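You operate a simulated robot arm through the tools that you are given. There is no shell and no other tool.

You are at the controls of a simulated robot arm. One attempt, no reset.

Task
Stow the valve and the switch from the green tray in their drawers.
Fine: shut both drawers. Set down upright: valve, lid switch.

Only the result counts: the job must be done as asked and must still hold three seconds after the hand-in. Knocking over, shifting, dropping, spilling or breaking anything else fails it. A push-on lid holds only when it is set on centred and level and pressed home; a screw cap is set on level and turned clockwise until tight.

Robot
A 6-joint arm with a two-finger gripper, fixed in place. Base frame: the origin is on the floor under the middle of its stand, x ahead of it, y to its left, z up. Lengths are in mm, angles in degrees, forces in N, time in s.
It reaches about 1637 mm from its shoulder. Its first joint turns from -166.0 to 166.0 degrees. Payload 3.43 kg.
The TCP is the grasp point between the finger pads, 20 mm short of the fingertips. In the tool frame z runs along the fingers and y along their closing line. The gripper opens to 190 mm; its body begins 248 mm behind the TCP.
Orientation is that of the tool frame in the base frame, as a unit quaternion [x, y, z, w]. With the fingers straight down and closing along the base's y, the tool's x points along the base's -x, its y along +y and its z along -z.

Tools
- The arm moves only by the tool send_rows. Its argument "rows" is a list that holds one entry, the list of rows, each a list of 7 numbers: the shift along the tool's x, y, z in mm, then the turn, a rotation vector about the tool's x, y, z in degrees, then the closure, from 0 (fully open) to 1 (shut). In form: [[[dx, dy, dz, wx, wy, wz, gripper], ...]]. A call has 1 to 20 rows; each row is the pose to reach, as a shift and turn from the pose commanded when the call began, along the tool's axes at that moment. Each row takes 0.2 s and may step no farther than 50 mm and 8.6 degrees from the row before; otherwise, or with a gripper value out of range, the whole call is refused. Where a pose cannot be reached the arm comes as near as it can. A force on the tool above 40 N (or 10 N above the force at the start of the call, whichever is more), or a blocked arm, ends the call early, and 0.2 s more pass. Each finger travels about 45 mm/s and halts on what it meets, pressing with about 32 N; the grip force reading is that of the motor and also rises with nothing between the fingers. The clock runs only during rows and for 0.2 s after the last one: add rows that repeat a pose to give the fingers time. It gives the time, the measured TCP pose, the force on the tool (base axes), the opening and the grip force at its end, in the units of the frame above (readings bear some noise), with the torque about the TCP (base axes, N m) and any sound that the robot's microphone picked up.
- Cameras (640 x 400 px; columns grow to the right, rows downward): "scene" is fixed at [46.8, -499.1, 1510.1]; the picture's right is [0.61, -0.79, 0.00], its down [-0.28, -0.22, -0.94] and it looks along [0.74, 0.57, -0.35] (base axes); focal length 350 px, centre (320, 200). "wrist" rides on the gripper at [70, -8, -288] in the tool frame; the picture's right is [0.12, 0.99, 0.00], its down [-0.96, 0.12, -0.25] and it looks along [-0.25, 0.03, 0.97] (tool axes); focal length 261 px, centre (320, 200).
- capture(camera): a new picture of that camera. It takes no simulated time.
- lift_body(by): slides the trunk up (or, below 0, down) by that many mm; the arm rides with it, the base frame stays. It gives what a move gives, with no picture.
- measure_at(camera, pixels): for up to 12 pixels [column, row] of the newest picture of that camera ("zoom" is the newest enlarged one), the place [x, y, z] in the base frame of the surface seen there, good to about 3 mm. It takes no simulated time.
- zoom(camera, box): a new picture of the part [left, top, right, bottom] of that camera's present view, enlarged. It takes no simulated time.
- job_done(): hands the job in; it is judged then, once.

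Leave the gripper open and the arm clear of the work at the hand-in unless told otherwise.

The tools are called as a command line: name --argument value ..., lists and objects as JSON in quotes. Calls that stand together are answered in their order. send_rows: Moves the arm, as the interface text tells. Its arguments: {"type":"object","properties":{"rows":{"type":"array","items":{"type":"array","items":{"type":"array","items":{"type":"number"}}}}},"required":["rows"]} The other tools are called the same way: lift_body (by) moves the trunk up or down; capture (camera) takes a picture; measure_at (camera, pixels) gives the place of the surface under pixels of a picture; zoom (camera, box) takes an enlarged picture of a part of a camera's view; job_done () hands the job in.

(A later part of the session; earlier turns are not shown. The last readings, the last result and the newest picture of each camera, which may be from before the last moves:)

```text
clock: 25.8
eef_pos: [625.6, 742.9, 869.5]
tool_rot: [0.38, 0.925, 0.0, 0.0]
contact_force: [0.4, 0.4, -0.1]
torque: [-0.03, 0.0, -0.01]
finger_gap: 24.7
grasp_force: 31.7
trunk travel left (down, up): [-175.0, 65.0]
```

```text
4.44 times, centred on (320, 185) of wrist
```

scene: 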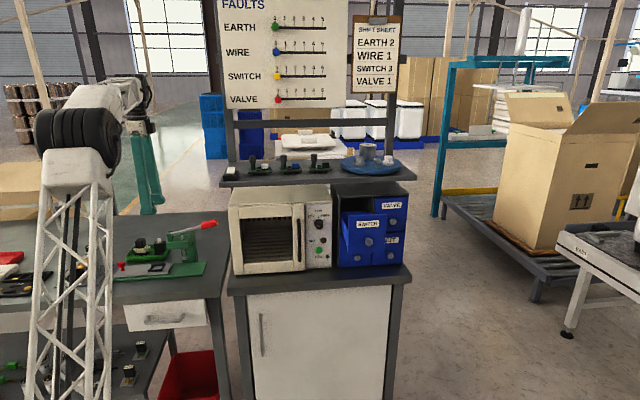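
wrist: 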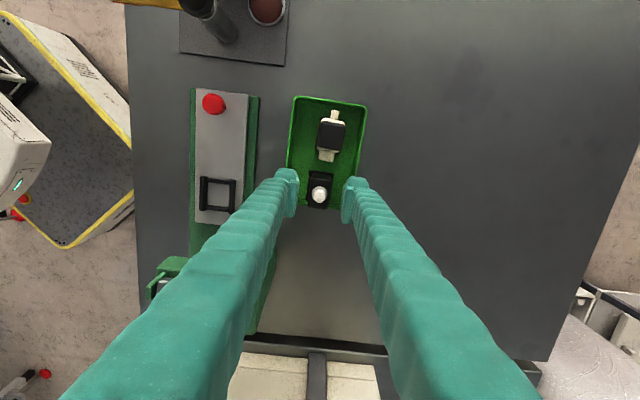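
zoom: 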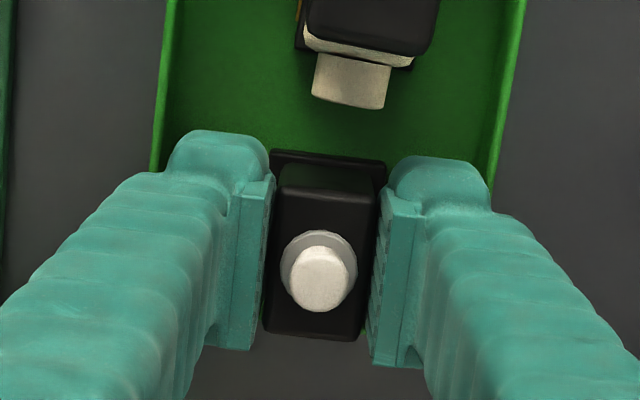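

Gripped (24.7 mm, 31.7 N). Lifting straight up slowly first.

send_rows --rows '[[[0, 0, -10, 0, 0, 0, 0.95], [0, 0, -30, 0, 0, 0, 0.95], [0, 0, -60, 0, 0, 0, 0.95], [0, 0, -100, 0, 0, 0, 0.95], [0, 0, -140, 0, 0, 0, 0.95], [0, 0, -180, 0, 0, 0, 0.95], [0, 0, -220, 0, 0, 0, 0.95], [0, 0, -260, 0, 0, 0, 0.95]]]'

capture --camera "wrist"

capture --camera "scene"

```text
clock: 27.6
eef_pos: [623.7, 743.6, 1131.2]
tool_rot: [0.379, 0.925, 0.0, 0.0]
contact_force: [0.5, -0.4, 0.8]
torque: [0.02, -0.03, 0.0]
finger_gap: 9.7
grasp_force: 0.0
trunk travel left (down, up): [-175.0, 65.0]
```

```text
taken
```

wrist: 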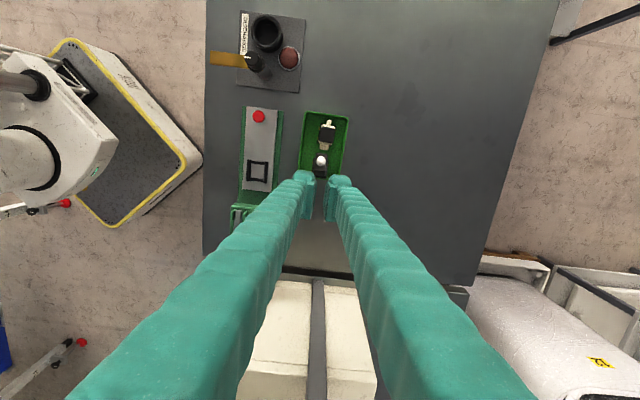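

```text
taken
```

scene: 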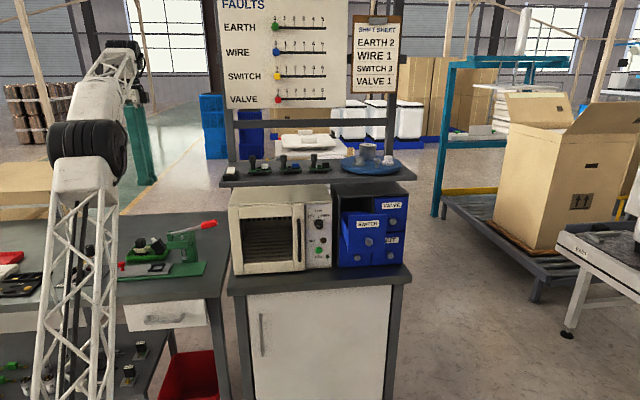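

The gap fell to 9.7 mm – the switch slipped out. Looking at how it is sitting in the tray.

zoom --camera "wrist" --box '[280, 95, 370, 195]'

zoom --camera "scene" --box '[110, 210, 190, 280]'

```text
4.00 times, centred on (325, 145) of wrist
```

zoom: 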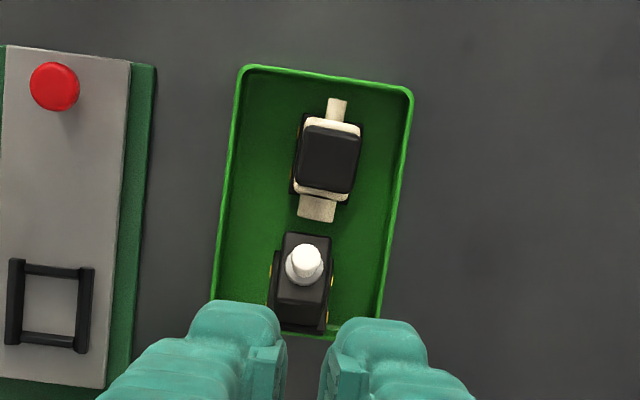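

```text
5.71 times, centred on (150, 245) of scene
```

zoom: 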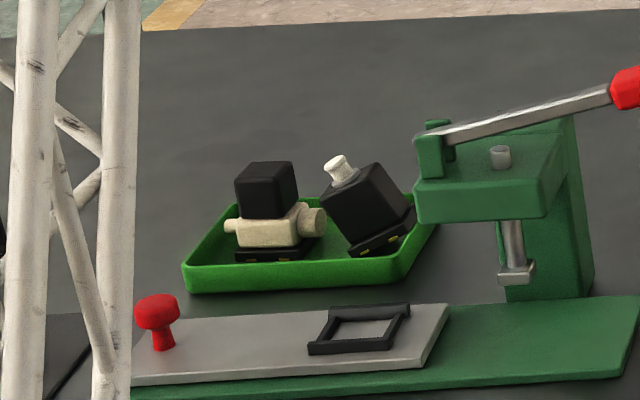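

The switch is still in the tray but tipped, leaning on the tray's end wall (top leaning toward the valve). I'll measure its pose from both views.

measure_at --camera "zoom" --pixels '[[337, 165], [348, 182], [330, 195], [365, 170], [400, 205], [360, 240], [375, 235], [390, 222], [355, 250], [410, 222], [350, 210], [370, 200]]'

zoom --camera "wrist" --box '[295, 135, 345, 185]'

zoom --camera "scene" --box '[150, 230, 186, 260]'

```text
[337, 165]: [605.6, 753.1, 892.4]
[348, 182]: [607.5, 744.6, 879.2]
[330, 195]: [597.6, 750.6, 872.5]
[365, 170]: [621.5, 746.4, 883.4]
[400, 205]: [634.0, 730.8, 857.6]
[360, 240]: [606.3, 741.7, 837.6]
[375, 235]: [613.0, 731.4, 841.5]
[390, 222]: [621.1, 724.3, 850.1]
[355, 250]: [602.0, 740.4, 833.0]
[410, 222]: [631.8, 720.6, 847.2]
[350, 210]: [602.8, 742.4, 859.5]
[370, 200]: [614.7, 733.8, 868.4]
```

```text
8.00 times, centred on (320, 160) of wrist
```

zoom: 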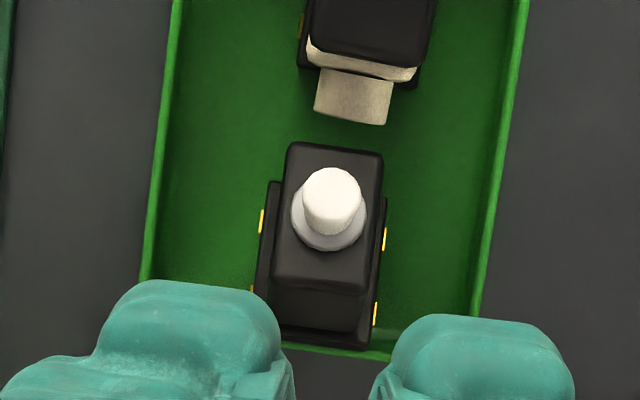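

```text
13.33 times, centred on (168, 245) of scene
```

zoom: 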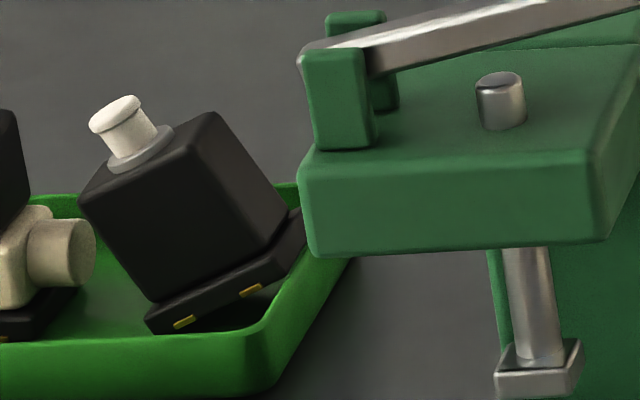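

measure_at --camera "zoom" --pixels '[[85, 205], [190, 130], [158, 292], [262, 240], [150, 318], [150, 330], [255, 280], [300, 235], [205, 118], [280, 200], [110, 105], [135, 115]]'

measure_at --camera "zoom" --pixels '[[120, 240], [140, 270], [100, 215], [180, 150], [160, 190], [200, 270], [240, 210], [220, 170], [300, 250], [275, 262], [200, 300], [265, 330]]'

```text
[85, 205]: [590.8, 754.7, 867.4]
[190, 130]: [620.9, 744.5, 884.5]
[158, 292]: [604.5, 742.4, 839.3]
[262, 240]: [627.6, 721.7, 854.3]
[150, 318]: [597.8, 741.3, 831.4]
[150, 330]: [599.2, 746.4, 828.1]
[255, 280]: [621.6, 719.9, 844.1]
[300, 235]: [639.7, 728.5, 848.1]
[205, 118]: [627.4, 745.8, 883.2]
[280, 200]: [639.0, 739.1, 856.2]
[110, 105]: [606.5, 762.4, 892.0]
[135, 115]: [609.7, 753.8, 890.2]
```

```text
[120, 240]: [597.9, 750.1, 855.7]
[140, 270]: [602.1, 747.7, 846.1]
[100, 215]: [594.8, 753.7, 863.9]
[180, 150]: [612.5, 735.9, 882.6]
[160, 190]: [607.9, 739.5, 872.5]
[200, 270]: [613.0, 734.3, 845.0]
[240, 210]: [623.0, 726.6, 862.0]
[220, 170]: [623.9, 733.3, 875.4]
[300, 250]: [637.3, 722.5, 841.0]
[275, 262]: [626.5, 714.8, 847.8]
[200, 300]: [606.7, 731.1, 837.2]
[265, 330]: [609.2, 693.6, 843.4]
```

It leans about 28° about the d‑axis; its side faces are still square to the fingers. Body centre ≈ (d 967, u −87, z 862). I'll re-grip deeper around the body centre (tips just above the rim) with full closing force. First back above it with a 50 mm gap and descend.

send_rows --rows '[[[9, -1, 0, 0, 0, 0, 0.8], [9, -1, 45, 0, 0, 0, 0.737], [9, -1, 90, 0, 0, 0, 0.737], [9, -1, 135, 0, 0, 0, 0.737], [9, -1, 180, 0, 0, 0, 0.737], [9, -1, 215, 0, 0, 0, 0.737], [9, -1, 235, 0, 0, 0, 0.737], [9, -1, 235, 0, 0, 0, 0.737]]]'

zoom --camera "wrist" --box '[260, 130, 380, 220]'

zoom --camera "scene" --box '[130, 215, 190, 265]'

```text
clock: 29.4
eef_pos: [617.6, 748.2, 894.7]
tool_rot: [0.379, 0.925, 0.0, 0.0]
contact_force: [0.8, -0.6, -0.6]
torque: [-0.03, 0.01, 0.01]
finger_gap: 50.2
grasp_force: 0.1
trunk travel left (down, up): [-175.0, 65.0]
```

```text
4.44 times, centred on (320, 175) of wrist
```

zoom: 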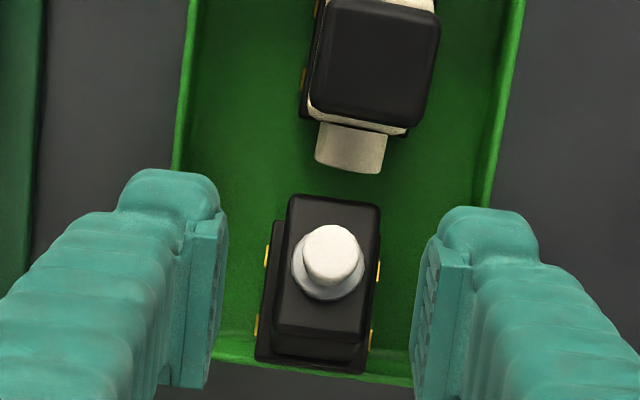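

```text
8.00 times, centred on (160, 240) of scene
```

zoom: 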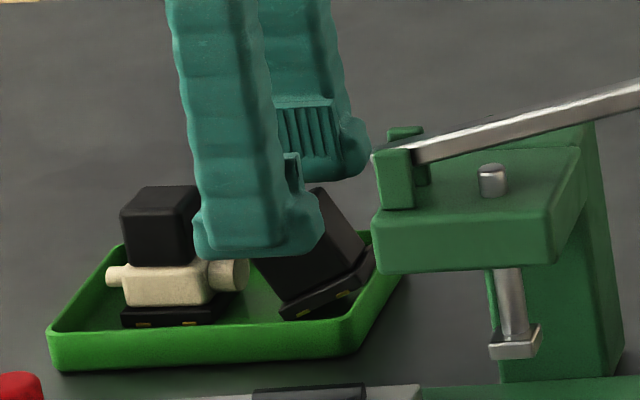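

Aligned. Descending 30 mm to z≈865 and closing with full force.

send_rows --rows '[[[0, 0, 15, 0, 0, 0, 0.737], [0, 0, 30, 0, 0, 0, 0.737], [0, 0, 30, 0, 0, 0, 0.737], [0, 0, 30, 0, 0, 0, 0.85], [0, 0, 30, 0, 0, 0, 1], [0, 0, 30, 0, 0, 0, 1], [0, 0, 30, 0, 0, 0, 1], [0, 0, 30, 0, 0, 0, 1]]]'

zoom --camera "wrist" --box '[260, 130, 380, 220]'

zoom --camera "scene" --box '[130, 215, 190, 265]'

```text
clock: 31.2
eef_pos: [617.7, 748.6, 865.4]
tool_rot: [0.379, 0.925, 0.0, 0.0]
contact_force: [-1.4, 0.3, 0.0]
torque: [-0.01, -0.02, -0.03]
finger_gap: 24.6
grasp_force: 31.6
trunk travel left (down, up): [-175.0, 65.0]
```

```text
4.44 times, centred on (320, 175) of wrist
```

zoom: 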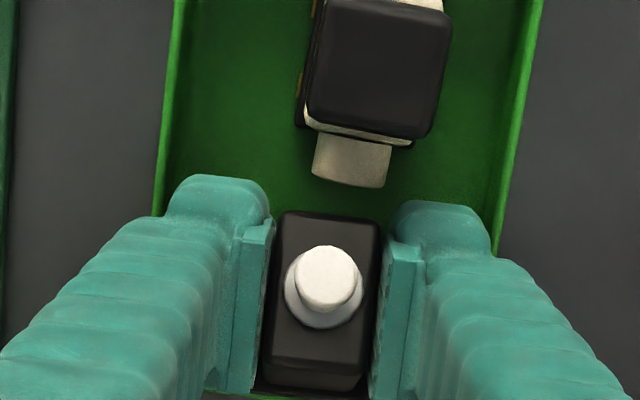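

```text
8.00 times, centred on (160, 240) of scene
```

zoom: 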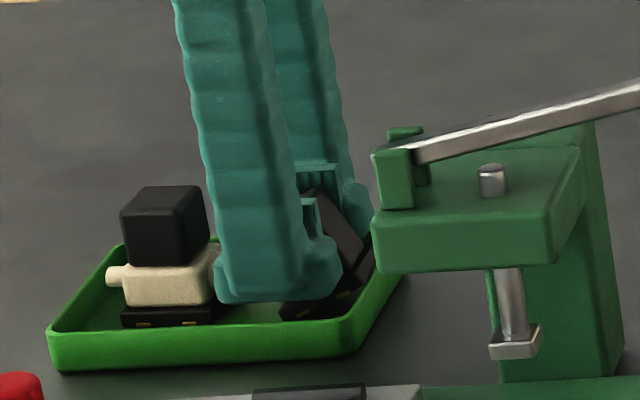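

Gap 24.6 mm, 31.6 N. Lifting only 15 mm slowly and checking.

send_rows --rows '[[[0, 0, -2, 0, 0, 0, 1], [0, 0, -5, 0, 0, 0, 1], [0, 0, -8, 0, 0, 0, 1], [0, 0, -11, 0, 0, 0, 1], [0, 0, -15, 0, 0, 0, 1], [0, 0, -15, 0, 0, 0, 1]]]'

zoom --camera "wrist" --box '[260, 130, 380, 220]'

zoom --camera "scene" --box '[130, 215, 190, 265]'

```text
clock: 32.6
eef_pos: [618.8, 748.4, 878.9]
tool_rot: [0.38, 0.925, 0.0, 0.0]
contact_force: [0.0, 0.6, -1.1]
torque: [-0.02, -0.04, -0.03]
finger_gap: 24.7
grasp_force: 32.3
trunk travel left (down, up): [-175.0, 65.0]
```

```text
4.44 times, centred on (320, 175) of wrist
```

zoom: 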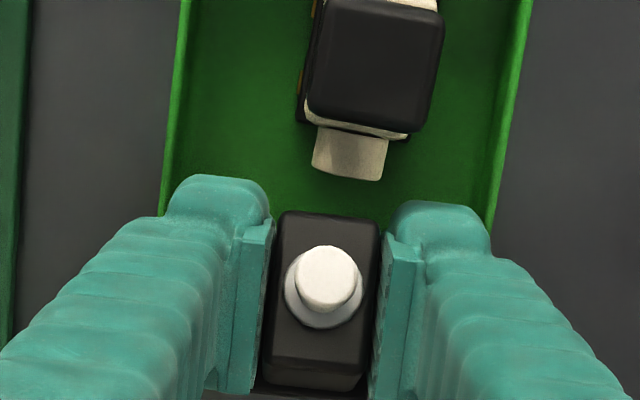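

```text
8.00 times, centred on (160, 240) of scene
```

zoom: 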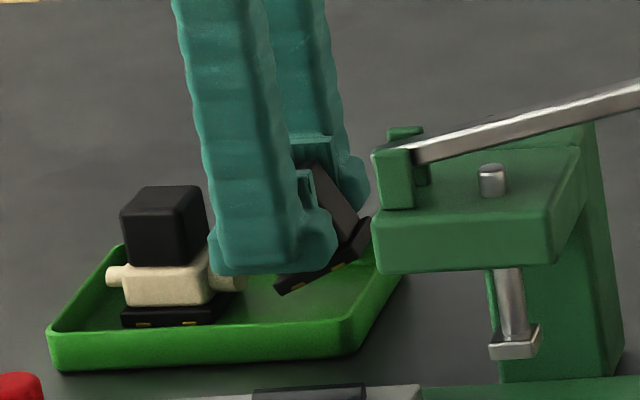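

It holds this time. Raising slowly with gentle acceleration to clear the bench items.

send_rows --rows '[[[0, 0, -3, 0, 0, 0, 1], [0, 0, -8, 0, 0, 0, 1], [0, 0, -16, 0, 0, 0, 1], [0, 0, -28, 0, 0, 0, 1], [0, 0, -43, 0, 0, 0, 1], [0, 0, -60, 0, 0, 0, 1], [0, 0, -80, 0, 0, 0, 1], [0, 0, -100, 0, 0, 0, 1], [0, 0, -120, 0, 0, 0, 1], [0, 0, -140, 0, 0, 0, 1], [0, 0, -160, 0, 0, 0, 1], [0, 0, -180, 0, 0, 0, 1], [0, 0, -200, 0, 0, 0, 1], [0, 0, -220, 0, 0, 0, 1], [0, 0, -235, 0, 0, 0, 1], [0, 0, -245, 0, 0, 0, 1], [0, 0, -250, 0, 0, 0, 1]]]'

zoom --camera "wrist" --box '[260, 130, 380, 220]'

zoom --camera "scene" --box '[100, 120, 200, 240]'

```text
clock: 36.2
eef_pos: [618.5, 748.1, 1130.3]
tool_rot: [0.38, 0.925, 0.0, 0.0]
contact_force: [0.0, -0.4, -0.5]
torque: [0.02, 0.02, 0.0]
finger_gap: 24.8
grasp_force: 32.1
trunk travel left (down, up): [-175.0, 65.0]
```

```text
4.44 times, centred on (320, 175) of wrist
```

zoom: 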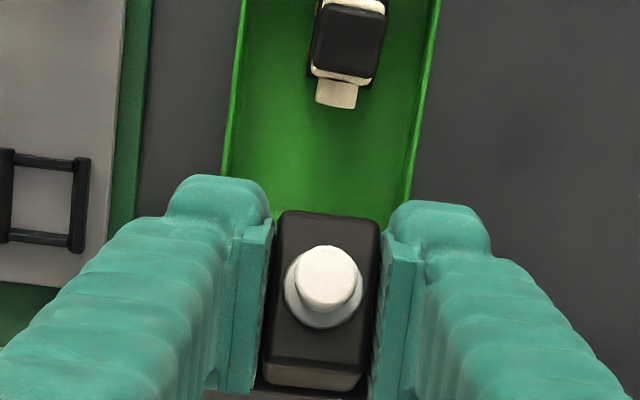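

```text
3.33 times, centred on (150, 180) of scene
```

zoom: 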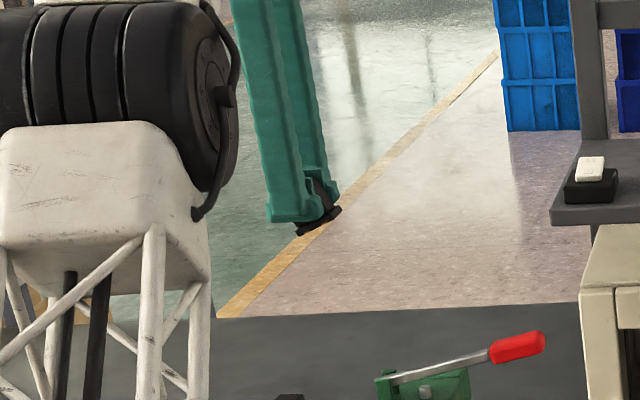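

zoom --camera "scene" --box '[135, 165, 170, 195]'

measure_at --camera "zoom" --pixels '[[262, 310], [285, 305], [310, 290], [335, 275], [360, 262], [385, 248], [330, 230], [350, 215], [300, 300], [345, 260], [275, 300], [320, 295]]'

```text
13.33 times, centred on (152, 180) of scene
```

zoom: 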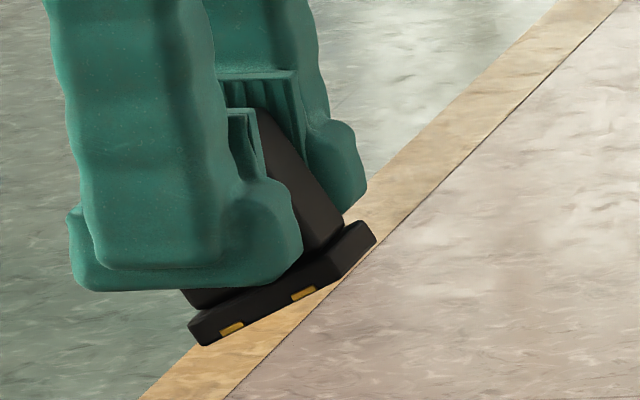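

```text
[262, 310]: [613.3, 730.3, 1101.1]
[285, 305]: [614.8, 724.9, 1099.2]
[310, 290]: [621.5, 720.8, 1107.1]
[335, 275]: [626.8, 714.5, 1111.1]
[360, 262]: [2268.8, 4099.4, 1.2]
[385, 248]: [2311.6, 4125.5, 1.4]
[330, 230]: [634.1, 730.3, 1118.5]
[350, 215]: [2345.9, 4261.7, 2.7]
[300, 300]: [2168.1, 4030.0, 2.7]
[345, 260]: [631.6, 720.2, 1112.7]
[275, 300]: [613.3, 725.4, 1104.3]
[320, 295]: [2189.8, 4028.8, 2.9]
```

measure_at --camera "zoom" --pixels '[[195, 325], [206, 340], [225, 332], [245, 322], [305, 296], [325, 283], [192, 318], [230, 308], [270, 290], [310, 268], [370, 238], [345, 235]]'

```text
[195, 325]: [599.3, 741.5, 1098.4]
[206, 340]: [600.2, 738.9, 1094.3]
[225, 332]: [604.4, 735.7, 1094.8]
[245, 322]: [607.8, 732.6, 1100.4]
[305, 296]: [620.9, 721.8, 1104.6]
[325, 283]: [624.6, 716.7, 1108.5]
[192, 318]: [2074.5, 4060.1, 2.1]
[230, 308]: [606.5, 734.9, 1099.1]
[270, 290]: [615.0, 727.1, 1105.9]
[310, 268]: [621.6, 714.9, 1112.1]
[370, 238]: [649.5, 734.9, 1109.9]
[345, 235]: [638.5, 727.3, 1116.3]
```

Grip is stable; the switch sits tilted 23.5° in the hand, with its base bottom 31 mm from the TCP along its own axis. In the drawer I'll lean the gripper 23.5° outward so the switch stands upright. Carrying it back smoothly toward the drawer, yawing on the way.

send_rows --rows '[[[-1.7, -7, -2, 0, 0, 1, 1], [-5, -22, -6, 0, 0, 3, 1], [-10, -44, -12, 0, 0, 5, 1], [-16.5, -70, -19, 0, 0, 8.5, 1], [-22.6, -95, -26, 0, 0, 12, 1], [-28.7, -121, -33, 0, 0, 15, 1], [-34.8, -147, -40, 0, 0, 18, 1], [-40.9, -172, -47, 0, 0, 21, 1], [-47, -198, -54, 0, 0, 24, 1], [-53, -224, -61, 0, 0, 27, 1], [-59, -250, -68, 0, 0, 30, 1], [-65, -275, -75, 0, 0, 33, 1], [-71, -301, -82, 0, 0, 36, 1], [-76.5, -323, -88, 0, 0, 39, 1], [-81, -341, -93, 0, 0, 42, 1], [-84.5, -356, -97, 0, 0, 44, 1], [-87, -367, -100, 0, 0, 45, 1]]]'

zoom --camera "wrist" --box '[260, 130, 380, 220]'

```text
clock: 39.8
eef_pos: [422.3, 424.8, 1230.4]
tool_rot: [0.704, 0.71, 0.0, 0.0]
contact_force: [0.4, -0.1, -0.5]
torque: [-0.01, 0.06, 0.01]
finger_gap: 24.7
grasp_force: 32.4
trunk travel left (down, up): [-175.0, 65.0]
```

```text
4.44 times, centred on (320, 175) of wrist
```

zoom: 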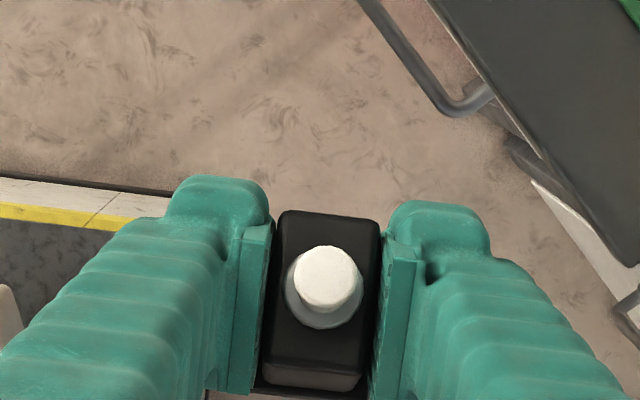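

Still firmly held. Continuing along the front of the shelf to the drawer at z 1230, finishing the yaw.

send_rows --rows '[[[-4.9, 4.3, 0, 0, 0, 0.5, 1], [-19.7, 17.3, 0, 0, 0, 1.8, 1], [-39.3, 34.6, 0, 0, 0, 3.6, 1], [-63.9, 56.3, 0, 0, 0, 5.9, 1], [-90.9, 80.1, 0, 0, 0, 8.4, 1], [-118, 103.9, 0, 0, 0, 10.8, 1], [-145, 127.7, 0, 0, 0, 13.3, 1], [-172, 151.5, 0, 0, 0, 15.8, 1], [-199, 175.3, 0, 0, 0, 18.3, 1], [-226, 199, 0, 0, 0, 20.8, 1], [-253, 222.9, 0, 0, 0, 23.3, 1], [-280, 246.7, 0, 0, 0, 25.8, 1], [-307, 270.5, 0, 0, 0, 28.2, 1], [-334, 294.3, 0, 0, 0, 30.7, 1], [-361, 318, 0, 0, 0, 33.2, 1], [-388, 342, 0, 0, 0, 35.7, 1], [-418, 368, 0, 0, 0, 38.4, 1], [-447, 394, 0, 0, 0, 41.1, 1], [-472, 415.5, 0, 0, 0, 43.4, 1], [-491.6, 432.8, 0, 0, 0, 45.2, 1]]]'

capture --camera "scene"

capture --camera "wrist"

```text
clock: 44.0
eef_pos: [858.8, -61.8, 1231.8]
tool_rot: [0.923, 0.384, 0.0, 0.0]
contact_force: [-0.8, -0.8, 0.7]
torque: [-0.11, -0.12, 0.0]
finger_gap: 24.9
grasp_force: 31.4
trunk travel left (down, up): [-175.0, 65.0]
```

```text
taken
```

scene: 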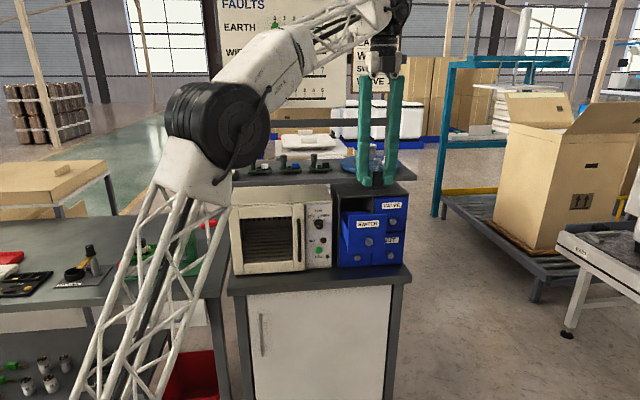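

```text
taken
```

wrist: 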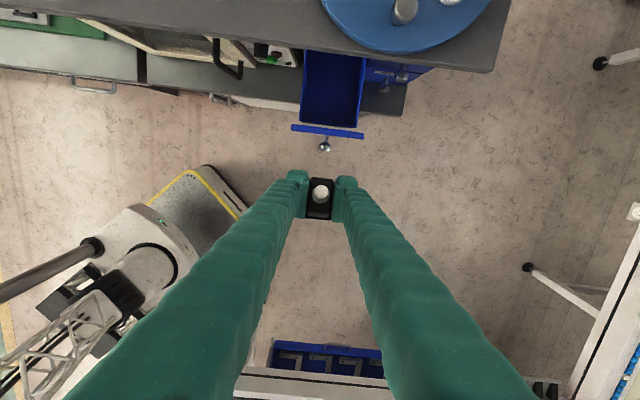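

The drawer shows clearly at (330,90) ahead of the fingers. Measuring its walls from here.

zoom --camera "wrist" --box '[280, 40, 380, 160]'

measure_at --camera "zoom" --pixels '[[233, 298], [350, 310], [300, 296], [320, 150], [320, 250], [255, 150], [380, 200], [250, 250], [265, 80], [395, 100], [305, 340], [330, 60]]'

```text
3.33 times, centred on (330, 100) of wrist
```

zoom: 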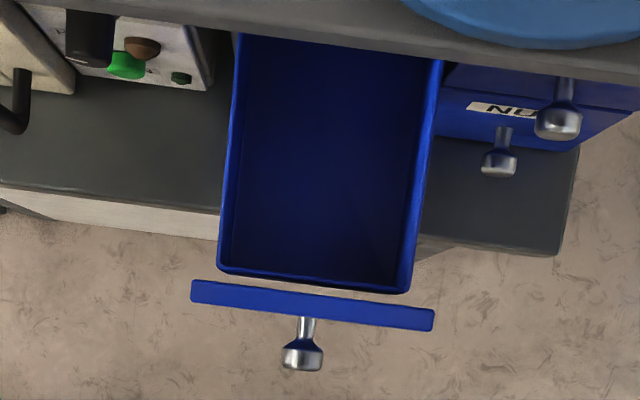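

```text
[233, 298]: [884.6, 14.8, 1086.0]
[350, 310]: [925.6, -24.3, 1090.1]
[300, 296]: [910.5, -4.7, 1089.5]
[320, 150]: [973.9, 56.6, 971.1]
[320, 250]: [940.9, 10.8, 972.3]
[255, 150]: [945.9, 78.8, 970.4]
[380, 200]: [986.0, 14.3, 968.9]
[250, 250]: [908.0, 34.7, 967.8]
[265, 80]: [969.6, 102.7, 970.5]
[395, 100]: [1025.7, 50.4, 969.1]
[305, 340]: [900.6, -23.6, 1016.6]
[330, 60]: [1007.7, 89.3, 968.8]
```

measure_at --camera "zoom" --pixels '[[221, 250], [227, 180], [234, 80], [408, 270], [421, 180], [434, 90], [300, 280], [350, 285], [240, 262], [390, 275], [300, 268], [405, 200]]'

```text
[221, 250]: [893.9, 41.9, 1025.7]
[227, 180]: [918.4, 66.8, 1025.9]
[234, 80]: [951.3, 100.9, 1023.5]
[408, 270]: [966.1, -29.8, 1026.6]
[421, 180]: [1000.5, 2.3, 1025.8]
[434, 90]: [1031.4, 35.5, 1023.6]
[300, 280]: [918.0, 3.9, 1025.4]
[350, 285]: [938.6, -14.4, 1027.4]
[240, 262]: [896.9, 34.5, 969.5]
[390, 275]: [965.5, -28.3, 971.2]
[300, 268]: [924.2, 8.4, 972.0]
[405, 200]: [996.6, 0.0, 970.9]
```

Drawer inner width is about 98 mm centred at u≈657, floor z≈970, box front wall at d≈650. Leaning the gripper 23.4° outward while moving to just above the drawer front.

send_rows --rows '[[[4, 0.2, 3, 0, 2, 0, 1], [12, 0.5, 10, 0, 4, 0, 1], [25, 0.8, 22, 0, 7, 0, 1], [40, 1, 36, 0, 10, 0, 1], [55, 1.4, 50, 0, 13, 0, 1], [70, 1.8, 64, 0, 16, 0, 1], [83, 2, 76, 0, 19, 0, 1], [93, 2.3, 86, 0, 21.5, 0, 1], [98, 2.5, 90, 0, 23, 0, 1], [100, 2.5, 92, 0, 23.4, 0, 1], [100, 2.5, 92, 0, 23.4, 0, 1]]]'

zoom --camera "scene" --box '[320, 140, 420, 260]'

capture --camera "wrist"

```text
clock: 46.4
eef_pos: [931.7, 5.2, 1138.5]
tool_rot: [0.904, 0.377, 0.187, -0.078]
contact_force: [-0.2, 0.2, -0.6]
torque: [-0.01, 0.0, -0.02]
finger_gap: 24.4
grasp_force: 32.0
trunk travel left (down, up): [-175.0, 65.0]
```

```text
3.33 times, centred on (370, 200) of scene
```

zoom: 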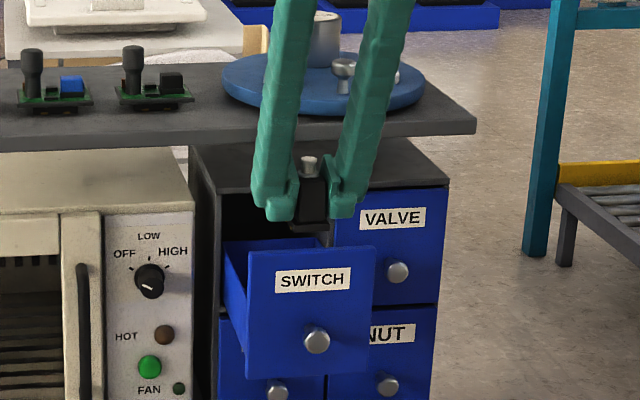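

```text
taken
```

wrist: 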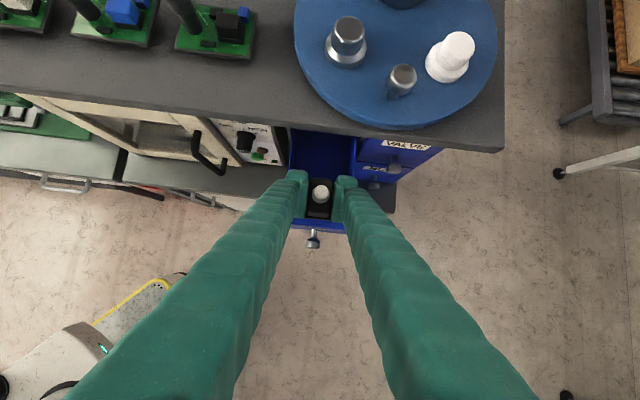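

The switch is upright above the drawer. Descending into the drawer on a slanted path, stopping about 8 mm above the expected floor contact.

send_rows --rows '[[[0.4, 0, 10, 0, 0, 0, 1], [1, 0, 28, 0, 0, 0, 1], [1.6, 0, 49, 0, 0, 0, 1], [2.1, 0, 70.7, 0, 0, 0, 1], [3.5, 0, 88, 0, 0, 0, 1], [5, 0, 105, 0, 0, 0, 1], [6.3, 0, 121.5, 0, 0, 0, 1], [2, 0, 131, 0, 0, 0, 1], [-2, 0, 140.7, 0, 0, 0, 1], [-2, 0, 140.7, 0, 0, 0, 1]]]'

capture --camera "wrist"

zoom --camera "scene" --box '[320, 140, 420, 260]'

```text
clock: 48.6
eef_pos: [968.8, 45.5, 1007.5]
tool_rot: [0.904, 0.376, 0.187, -0.077]
contact_force: [0.0, 0.1, -1.0]
torque: [0.01, -0.01, 0.02]
finger_gap: 24.6
grasp_force: 32.5
trunk travel left (down, up): [-175.0, 65.0]
```

```text
taken
```

wrist: 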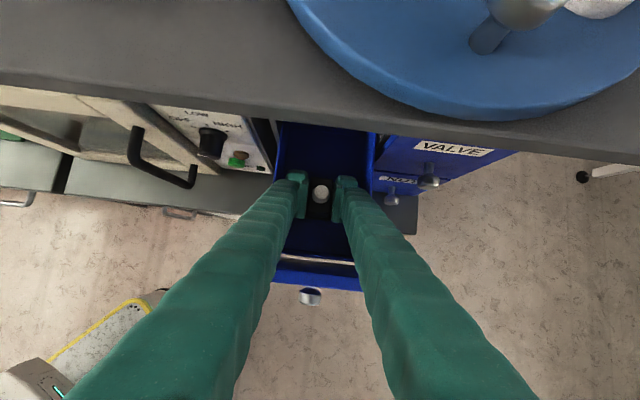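

```text
3.33 times, centred on (370, 200) of scene
```

zoom: 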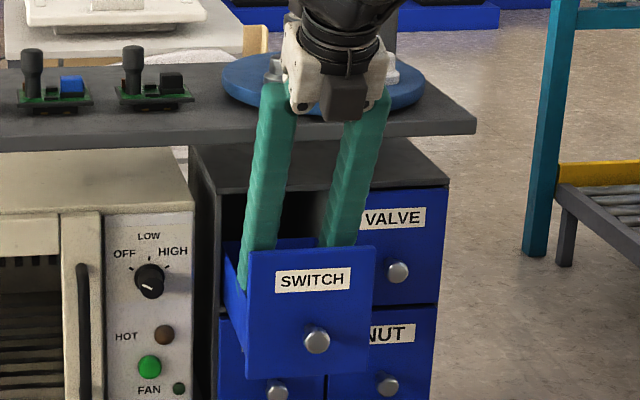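

In place with no contact. Lowering vertically in 1.5 mm steps, watching the vertical force.

send_rows --rows '[[[-0.6, 0, 1.4, 0, 0, 0, 1], [-1.2, 0, 2.8, 0, 0, 0, 1], [-1.8, 0, 4.1, 0, 0, 0, 1], [-1.8, 0, 4.1, 0, 0, 0, 1]]]'

```text
clock: 49.6
eef_pos: [970.0, 44.5, 1004.2]
tool_rot: [0.904, 0.376, 0.189, -0.078]
contact_force: [1.7, -0.5, 9.7]
torque: [0.17, -0.21, 0.01]
finger_gap: 24.5
grasp_force: 31.7
trunk travel left (down, up): [-175.0, 65.0]
```

Contact at 9.7 N, about 28 mm inward of the TCP – the base's inner edge touches first. I'll lift 1 mm, lean 3° more, and see whether the contact evens out.

send_rows --rows '[[[0.3, 0, -0.7, 0, 1.5, 0, 1], [0.3, 0, -0.7, 0, 3, 0, 1], [0.3, 0, -0.7, 0, 3, 0, 1]]]'

zoom --camera "wrist" --box '[260, 110, 390, 290]'

```text
clock: 50.4
eef_pos: [969.1, 44.7, 1005.9]
tool_rot: [0.899, 0.375, 0.21, -0.088]
contact_force: [1.0, -0.7, 4.2]
torque: [-0.09, 0.05, -0.02]
finger_gap: 24.6
grasp_force: 31.9
trunk travel left (down, up): [-175.0, 65.0]
```

```text
2.22 times, centred on (325, 200) of wrist
```

zoom: 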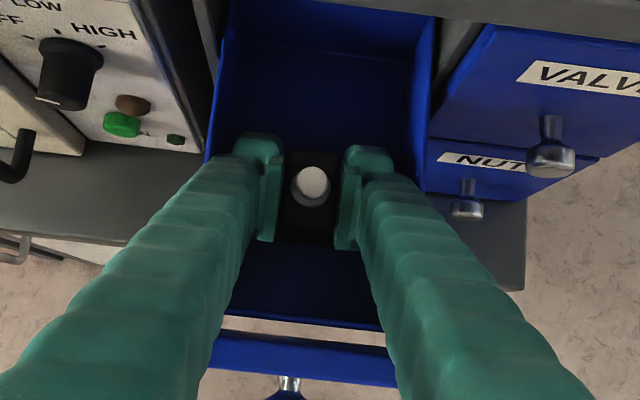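

Now the outer edge touches first (torque flipped), so flat is in between. Backing off 1.2° and pressing down slightly.

send_rows --rows '[[[0, 0, 0, 0, -1.2, 0, 1], [-0.4, 0, 0.9, 0, -1.2, 0, 1], [-0.4, 0, 0.9, 0, -1.2, 0, 1]]]'

```text
clock: 51.2
eef_pos: [969.4, 44.6, 1005.3]
tool_rot: [0.901, 0.375, 0.201, -0.085]
contact_force: [-0.9, -0.3, 10.4]
torque: [-0.19, 0.16, -0.01]
finger_gap: 24.4
grasp_force: 32.0
trunk travel left (down, up): [-175.0, 65.0]
```

send_rows --rows '[[[0, 0, 0, 0, -0.8, 0, 1], [0, 0, 0, 0, -0.8, 0, 1]]]'

```text
clock: 51.8
eef_pos: [969.0, 46.1, 1003.9]
tool_rot: [0.902, 0.376, 0.196, -0.081]
contact_force: [0.9, -0.3, 13.0]
torque: [0.27, -0.24, 0.03]
finger_gap: 24.7
grasp_force: 31.5
trunk travel left (down, up): [-175.0, 65.0]
```

The switch is flat on the floor to within half a degree. Releasing gently to a 34 mm gap.

send_rows --rows '[[[0, 0, 0, 0, 0, 0, 0.87], [0, 0, 0, 0, 0, 0, 0.85], [0, 0, 0, 0, 0, 0, 0.835], [0, 0, 0, 0, 0, 0, 0.82], [0, 0, 0, 0, 0, 0, 0.82]]]'

zoom --camera "wrist" --box '[260, 110, 390, 290]'

```text
clock: 53.0
eef_pos: [968.2, 45.3, 1004.5]
tool_rot: [0.902, 0.376, 0.195, -0.08]
contact_force: [0.1, 0.0, -0.5]
torque: [0.05, -0.02, -0.05]
finger_gap: 33.9
grasp_force: 0.0
trunk travel left (down, up): [-175.0, 65.0]
```

```text
2.22 times, centred on (325, 200) of wrist
```

zoom: 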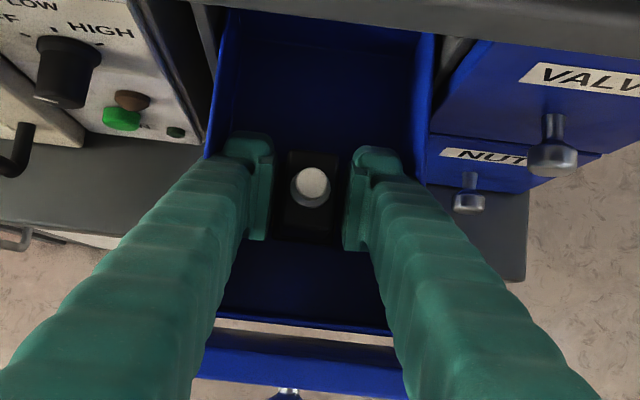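

Released; no load. Withdrawing straight back along the finger axis, up and out.

send_rows --rows '[[[0, 0, -8, 0, 0, 0, 0.82], [0, 0, -25, 0, 0, 0, 0.82], [0, 0, -50, 0, 0, 0, 0.82], [0, 0, -85, 0, 0, 0, 0.82], [0, 0, -125, 0, 0, 0, 0.82], [0, 0, -165, 0, 0, 0, 0.82], [0, 0, -205, 0, 0, 0, 0.82], [0, 0, -240, 0, 0, 0, 0.82]]]'

capture --camera "wrist"

capture --camera "scene"

```text
clock: 54.8
eef_pos: [899.3, -25.1, 1222.2]
tool_rot: [0.902, 0.376, 0.195, -0.082]
contact_force: [0.0, 0.4, 0.3]
torque: [0.0, 0.03, 0.0]
finger_gap: 34.4
grasp_force: 0.0
trunk travel left (down, up): [-175.0, 65.0]
```

```text
taken
```

wrist: 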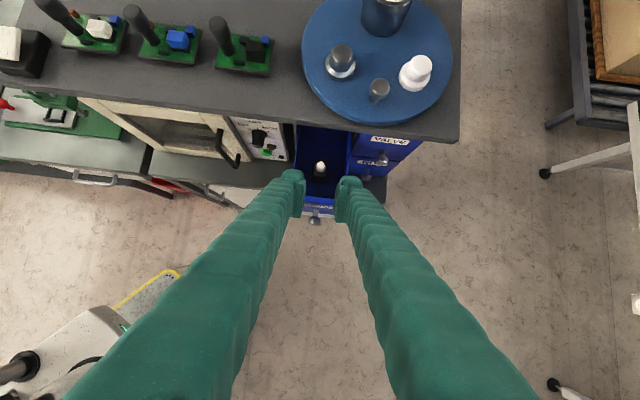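

```text
taken
```

scene: 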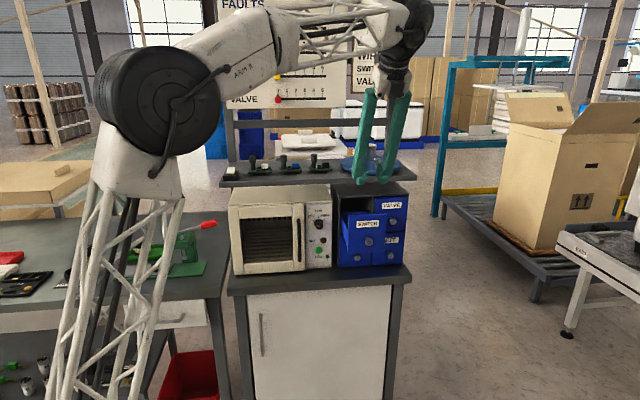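

The switch can be seen in the drawer at (320,170) of the wrist view. Zooming to verify it stands upright.

zoom --camera "wrist" --box '[290, 120, 360, 220]'

measure_at --camera "zoom" --pixels '[[318, 200], [300, 212], [335, 215], [318, 222], [300, 190], [318, 175], [300, 235], [335, 235], [310, 160], [260, 215], [380, 200], [320, 245]]'

```text
4.00 times, centred on (325, 170) of wrist
```

zoom: 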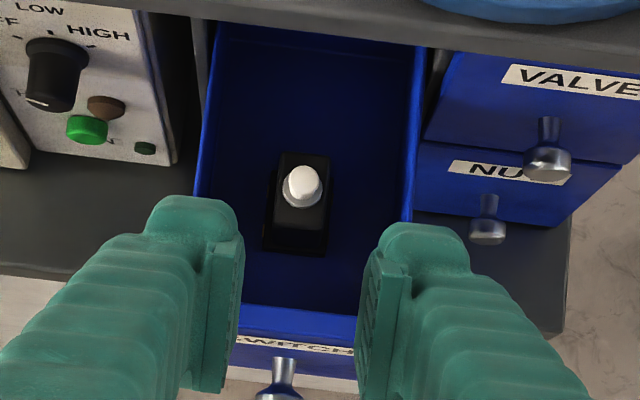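

```text
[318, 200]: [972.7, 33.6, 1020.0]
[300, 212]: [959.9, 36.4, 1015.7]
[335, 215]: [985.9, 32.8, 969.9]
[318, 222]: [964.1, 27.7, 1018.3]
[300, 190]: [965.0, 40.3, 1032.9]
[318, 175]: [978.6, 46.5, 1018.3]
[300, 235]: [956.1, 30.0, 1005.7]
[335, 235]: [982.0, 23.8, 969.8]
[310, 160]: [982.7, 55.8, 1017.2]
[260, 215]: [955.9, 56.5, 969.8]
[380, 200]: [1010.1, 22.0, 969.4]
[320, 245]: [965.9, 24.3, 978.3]
```

Top face is level at z≈1018 (floor 970): the switch is upright. Next I'll close this drawer by pushing its front with the two fingertips straddling the knob. Backing out and tilting the fingers toward the drawer (30° below horizontal).

send_rows --rows '[[[-25, 0, 0, 0, 5, 0, 0.8], [-50, 0, 0, 0, 11, 0, 0.758], [-75, -0.5, -0.5, 0, 17, 0, 0.758], [-100, -1, -0.7, 0, 24, 0, 0.758], [-125, -1.2, -1, 0, 30, 0, 0.758], [-147.8, -1.5, -1.1, 0, 35.6, 0, 0.758], [-147.8, -1.5, -1.1, 0, 35.6, 0, 0.758]]]'

capture --camera "wrist"

capture --camera "scene"

```text
clock: 56.4
eef_pos: [803.0, -120.8, 1161.1]
tool_rot: [0.799, 0.333, 0.463, -0.193]
contact_force: [0.1, 0.1, -0.6]
torque: [0.04, 0.0, 0.0]
finger_gap: 45.8
grasp_force: 0.1
trunk travel left (down, up): [-175.0, 65.0]
```

```text
taken
```

wrist: 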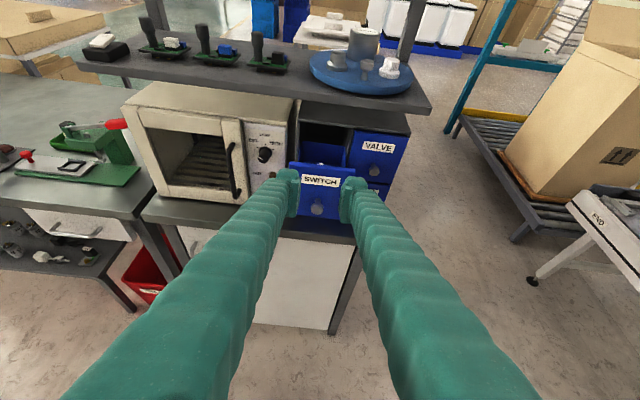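

```text
taken
```

scene: 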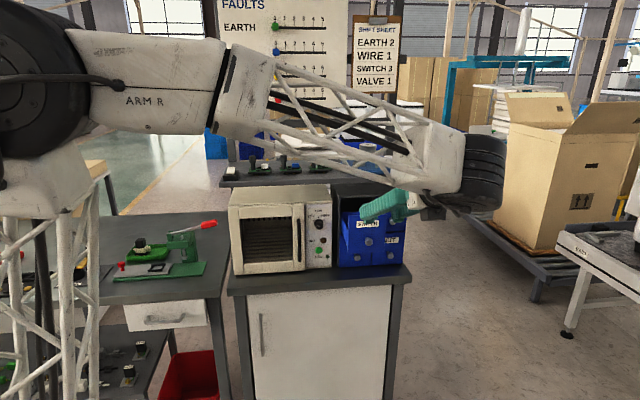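

Nice upright view now. Measuring the knob at (318,208) and the drawer fronts.

zoom --camera "wrist" --box '[280, 120, 420, 230]'

measure_at --camera "zoom" --pixels '[[219, 291], [260, 250], [300, 290], [240, 190], [330, 200], [400, 180], [420, 197], [450, 110], [500, 160], [350, 100], [395, 100], [210, 240]]'

```text
3.64 times, centred on (350, 175) of wrist
```

zoom: 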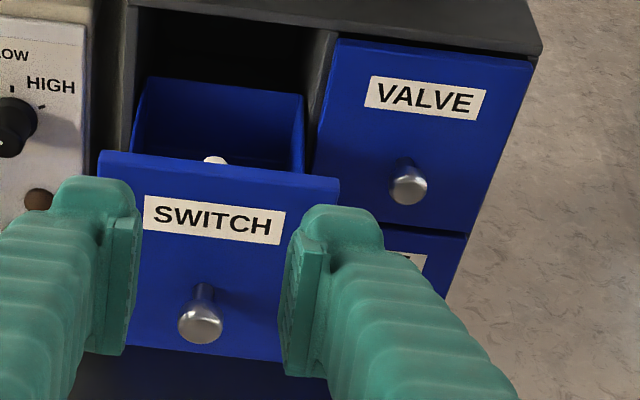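

```text
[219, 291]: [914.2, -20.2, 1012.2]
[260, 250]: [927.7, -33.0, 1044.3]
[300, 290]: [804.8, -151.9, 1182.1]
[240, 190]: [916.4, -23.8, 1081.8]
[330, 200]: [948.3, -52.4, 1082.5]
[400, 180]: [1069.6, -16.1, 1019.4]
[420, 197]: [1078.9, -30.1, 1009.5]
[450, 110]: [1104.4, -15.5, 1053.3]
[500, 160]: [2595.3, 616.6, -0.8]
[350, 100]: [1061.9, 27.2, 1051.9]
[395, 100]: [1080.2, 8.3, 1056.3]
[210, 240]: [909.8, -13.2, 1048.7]
```

measure_at --camera "zoom" --pixels '[[201, 322], [195, 318], [208, 326], [408, 187], [402, 183], [414, 191], [200, 295], [203, 290], [105, 155], [338, 182], [345, 42], [530, 62]]'

```text
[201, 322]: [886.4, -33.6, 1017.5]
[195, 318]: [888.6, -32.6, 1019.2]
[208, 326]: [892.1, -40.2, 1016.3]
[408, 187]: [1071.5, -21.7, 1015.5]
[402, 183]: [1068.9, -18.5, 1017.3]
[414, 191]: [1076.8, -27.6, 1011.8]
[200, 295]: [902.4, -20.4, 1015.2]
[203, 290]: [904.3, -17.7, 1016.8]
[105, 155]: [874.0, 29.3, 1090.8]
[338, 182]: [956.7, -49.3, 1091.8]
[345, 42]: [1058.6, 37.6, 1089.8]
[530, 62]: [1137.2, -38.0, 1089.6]
```

SWITCH knob head at (d 600, u 657, z 1016), face at d≈628; closed faces sit at d≈766. Lowering to knob height in front of it.

send_rows --rows '[[[-25, 0.3, 26, 0, 0, 0, 0.758], [-50, 0.5, 52, 0, 0, 0, 0.758], [-75, 0.8, 78, 0, 0, 0, 0.758], [-100.4, 1, 104.1, 0, 0, 0, 0.758], [-100.4, 1, 104.1, 0, 0, 0, 0.758]]]'

capture --camera "wrist"

```text
clock: 57.6
eef_pos: [832.0, -93.5, 1023.9]
tool_rot: [0.8, 0.332, 0.462, -0.192]
contact_force: [0.1, 0.1, 0.4]
torque: [-0.01, 0.03, 0.02]
finger_gap: 45.7
grasp_force: 0.0
trunk travel left (down, up): [-175.0, 65.0]
```

```text
taken
```

wrist: 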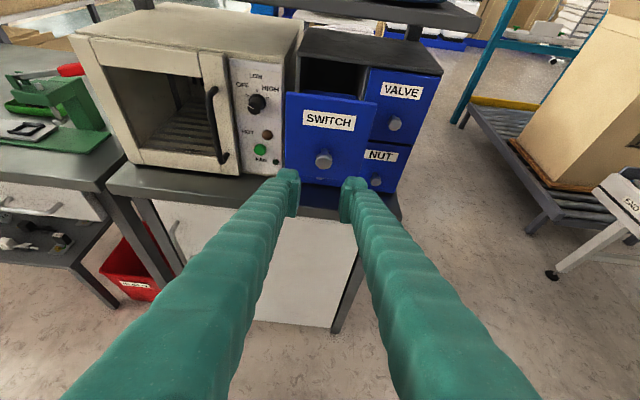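

Centred on the knob. Pushing straight inward along +d, gently, to within ~15 mm of closed.

send_rows --rows '[[[12.5, 0, 21.6, 0, 0, 0, 0.758], [25, 0, 43.3, 0, 0, 0, 0.758], [35, 0, 60.6, 0, 0, 0, 0.758], [39, 0, 67.5, 0, 0, 0, 0.758], [43, 0, 74.5, 0, 0, 0, 0.758], [47, 0, 81.4, 0, 0, 0, 0.758], [51, 0, 88.3, 0, 0, 0, 0.758], [55, 0, 95.3, 0, 0, 0, 0.758], [59, 0, 102.2, 0, 0, 0, 0.758], [63, 0, 109.1, 0, 0, 0, 0.758], [67, 0, 116, 0, 0, 0, 0.758], [71, 0, 123, 0, 0, 0, 0.758], [75, 0, 130, 0, 0, 0, 0.758], [79, 0, 136.8, 0, 0, 0, 0.758], [83, 0, 143.8, 0, 0, 0, 0.758], [87, 0, 150.7, 0, 0, 0, 0.758], [91, 0, 157.6, 0, 0, 0, 0.758], [95, 0, 164.5, 0, 0, 0, 0.758], [98, 0, 169.7, 0, 0, 0, 0.758], [101, 0, 174.9, 0, 0, 0, 0.758]]]'

capture --camera "wrist"

```text
clock: 61.8
eef_pos: [973.9, 50.5, 1022.7]
tool_rot: [0.8, 0.332, 0.462, -0.192]
contact_force: [-0.3, -0.6, -0.2]
torque: [0.0, -0.03, -0.01]
finger_gap: 45.9
grasp_force: 0.0
trunk travel left (down, up): [-175.0, 65.0]
```

```text
taken
```

wrist: 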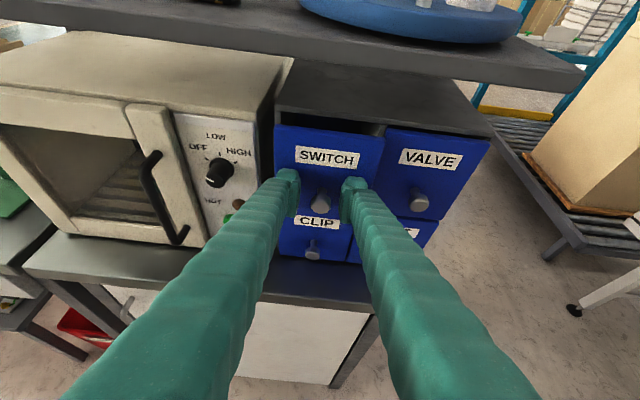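

Nearly closed. Continuing in small steps until resistance shows it is home.

send_rows --rows '[[[2, 0, 3.5, 0, 0, 0, 0.758], [4, 0, 6.9, 0, 0, 0, 0.758], [6, 0, 10.4, 0, 0, 0, 0.758], [7.5, 0, 13, 0, 0, 0, 0.758], [9, 0, 15.6, 0, 0, 0, 0.758]]]'

zoom --camera "wrist" --box '[250, 100, 450, 240]'

measure_at --camera "zoom" --pixels '[[250, 110], [200, 90], [370, 110], [450, 120], [500, 150], [550, 110], [160, 90], [400, 90], [480, 90], [300, 90], [420, 180], [560, 170]]'

```text
clock: 63.0
eef_pos: [986.5, 64.6, 1023.3]
tool_rot: [0.799, 0.333, 0.462, -0.193]
contact_force: [0.4, 0.7, 0.3]
torque: [-0.01, -0.02, 0.02]
finger_gap: 46.1
grasp_force: 0.2
trunk travel left (down, up): [-175.0, 65.0]
```

```text
2.86 times, centred on (350, 170) of wrist
```

zoom: 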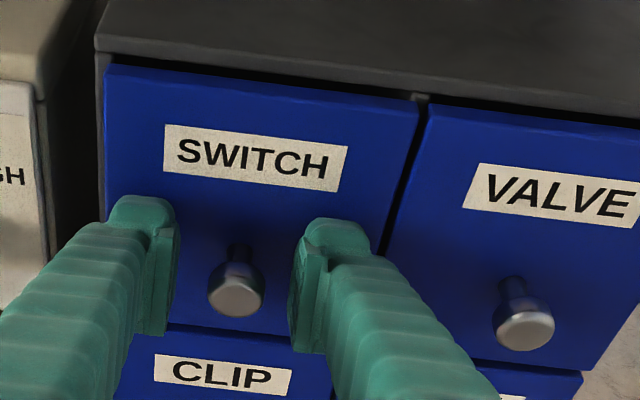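

```text
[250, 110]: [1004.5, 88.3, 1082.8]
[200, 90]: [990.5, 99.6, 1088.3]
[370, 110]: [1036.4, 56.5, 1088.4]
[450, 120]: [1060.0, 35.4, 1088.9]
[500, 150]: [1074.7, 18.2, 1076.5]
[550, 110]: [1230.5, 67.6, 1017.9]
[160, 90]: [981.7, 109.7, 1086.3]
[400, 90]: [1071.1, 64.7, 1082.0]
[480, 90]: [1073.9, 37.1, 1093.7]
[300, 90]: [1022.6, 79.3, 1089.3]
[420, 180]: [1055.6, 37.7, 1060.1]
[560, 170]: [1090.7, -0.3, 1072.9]
```

SWITCH face now reads d≈769, the same as VALVE (≈769). Pressing a few mm more to confirm it's home by force.

send_rows --rows '[[[1, 0, 1.7, 0, 0, 0, 0.758], [2, 0, 3.5, 0, 0, 0, 0.758], [3, 0, 5.2, 0, 0, 0, 0.758], [4, 0, 6.9, 0, 0, 0, 0.758], [5, 0, 8.7, 0, 0, 0, 0.758]]]'

```text
clock: 64.1
eef_pos: [989.9, 66.8, 1024.3]
tool_rot: [0.799, 0.333, 0.461, -0.193]
contact_force: [-29.5, -29.5, 6.2]
torque: [0.37, -0.22, -0.59]
finger_gap: 45.2
grasp_force: 0.0
trunk travel left (down, up): [-175.0, 65.0]
stopped in row 5: the force on the tool passed its limit at 44 N (the readings are from after the stop); the commanded pose is now the measured one
```

Stopped at 42 N against the end stop: the SWITCH drawer is home. Backing off along the fingers and shifting sideways 121 mm in front of the VALVE knob.

send_rows --rows '[[[0, 0, -20, 0, 0, 0, 0.758], [0, 0, -55, 0, 0, 0, 0.758], [0, 0, -90, 0, 0, 0, 0.758], [0, 40, -90, 0, 0, 0, 0.758], [0, 80, -90, 0, 0, 0, 0.758], [0, 121.5, -90, 0, 0, 0, 0.758], [0, 121.5, -90, 0, 0, 0, 0.758]]]'

zoom --camera "wrist" --box '[220, 100, 420, 240]'

zoom --camera "scene" --box '[320, 140, 420, 280]'

```text
clock: 65.7
eef_pos: [1022.7, -69.1, 1067.5]
tool_rot: [0.8, 0.333, 0.461, -0.192]
contact_force: [0.0, -0.4, -0.1]
torque: [0.03, -0.01, 0.03]
finger_gap: 46.0
grasp_force: 0.0
trunk travel left (down, up): [-175.0, 65.0]
```

```text
2.86 times, centred on (320, 170) of wrist
```

zoom: 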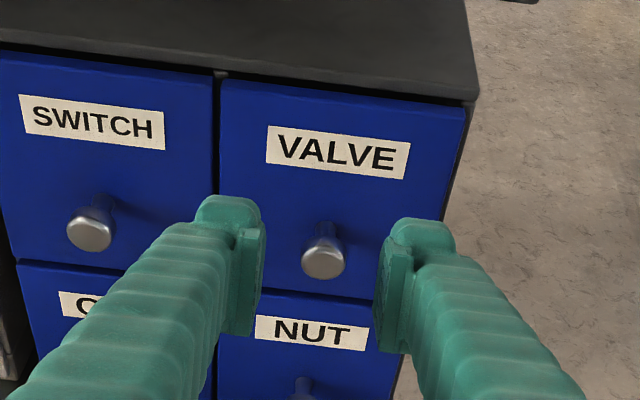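

```text
2.86 times, centred on (370, 210) of scene
```

zoom: 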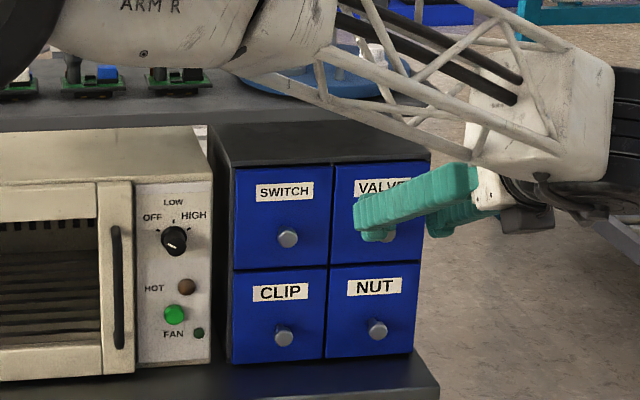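

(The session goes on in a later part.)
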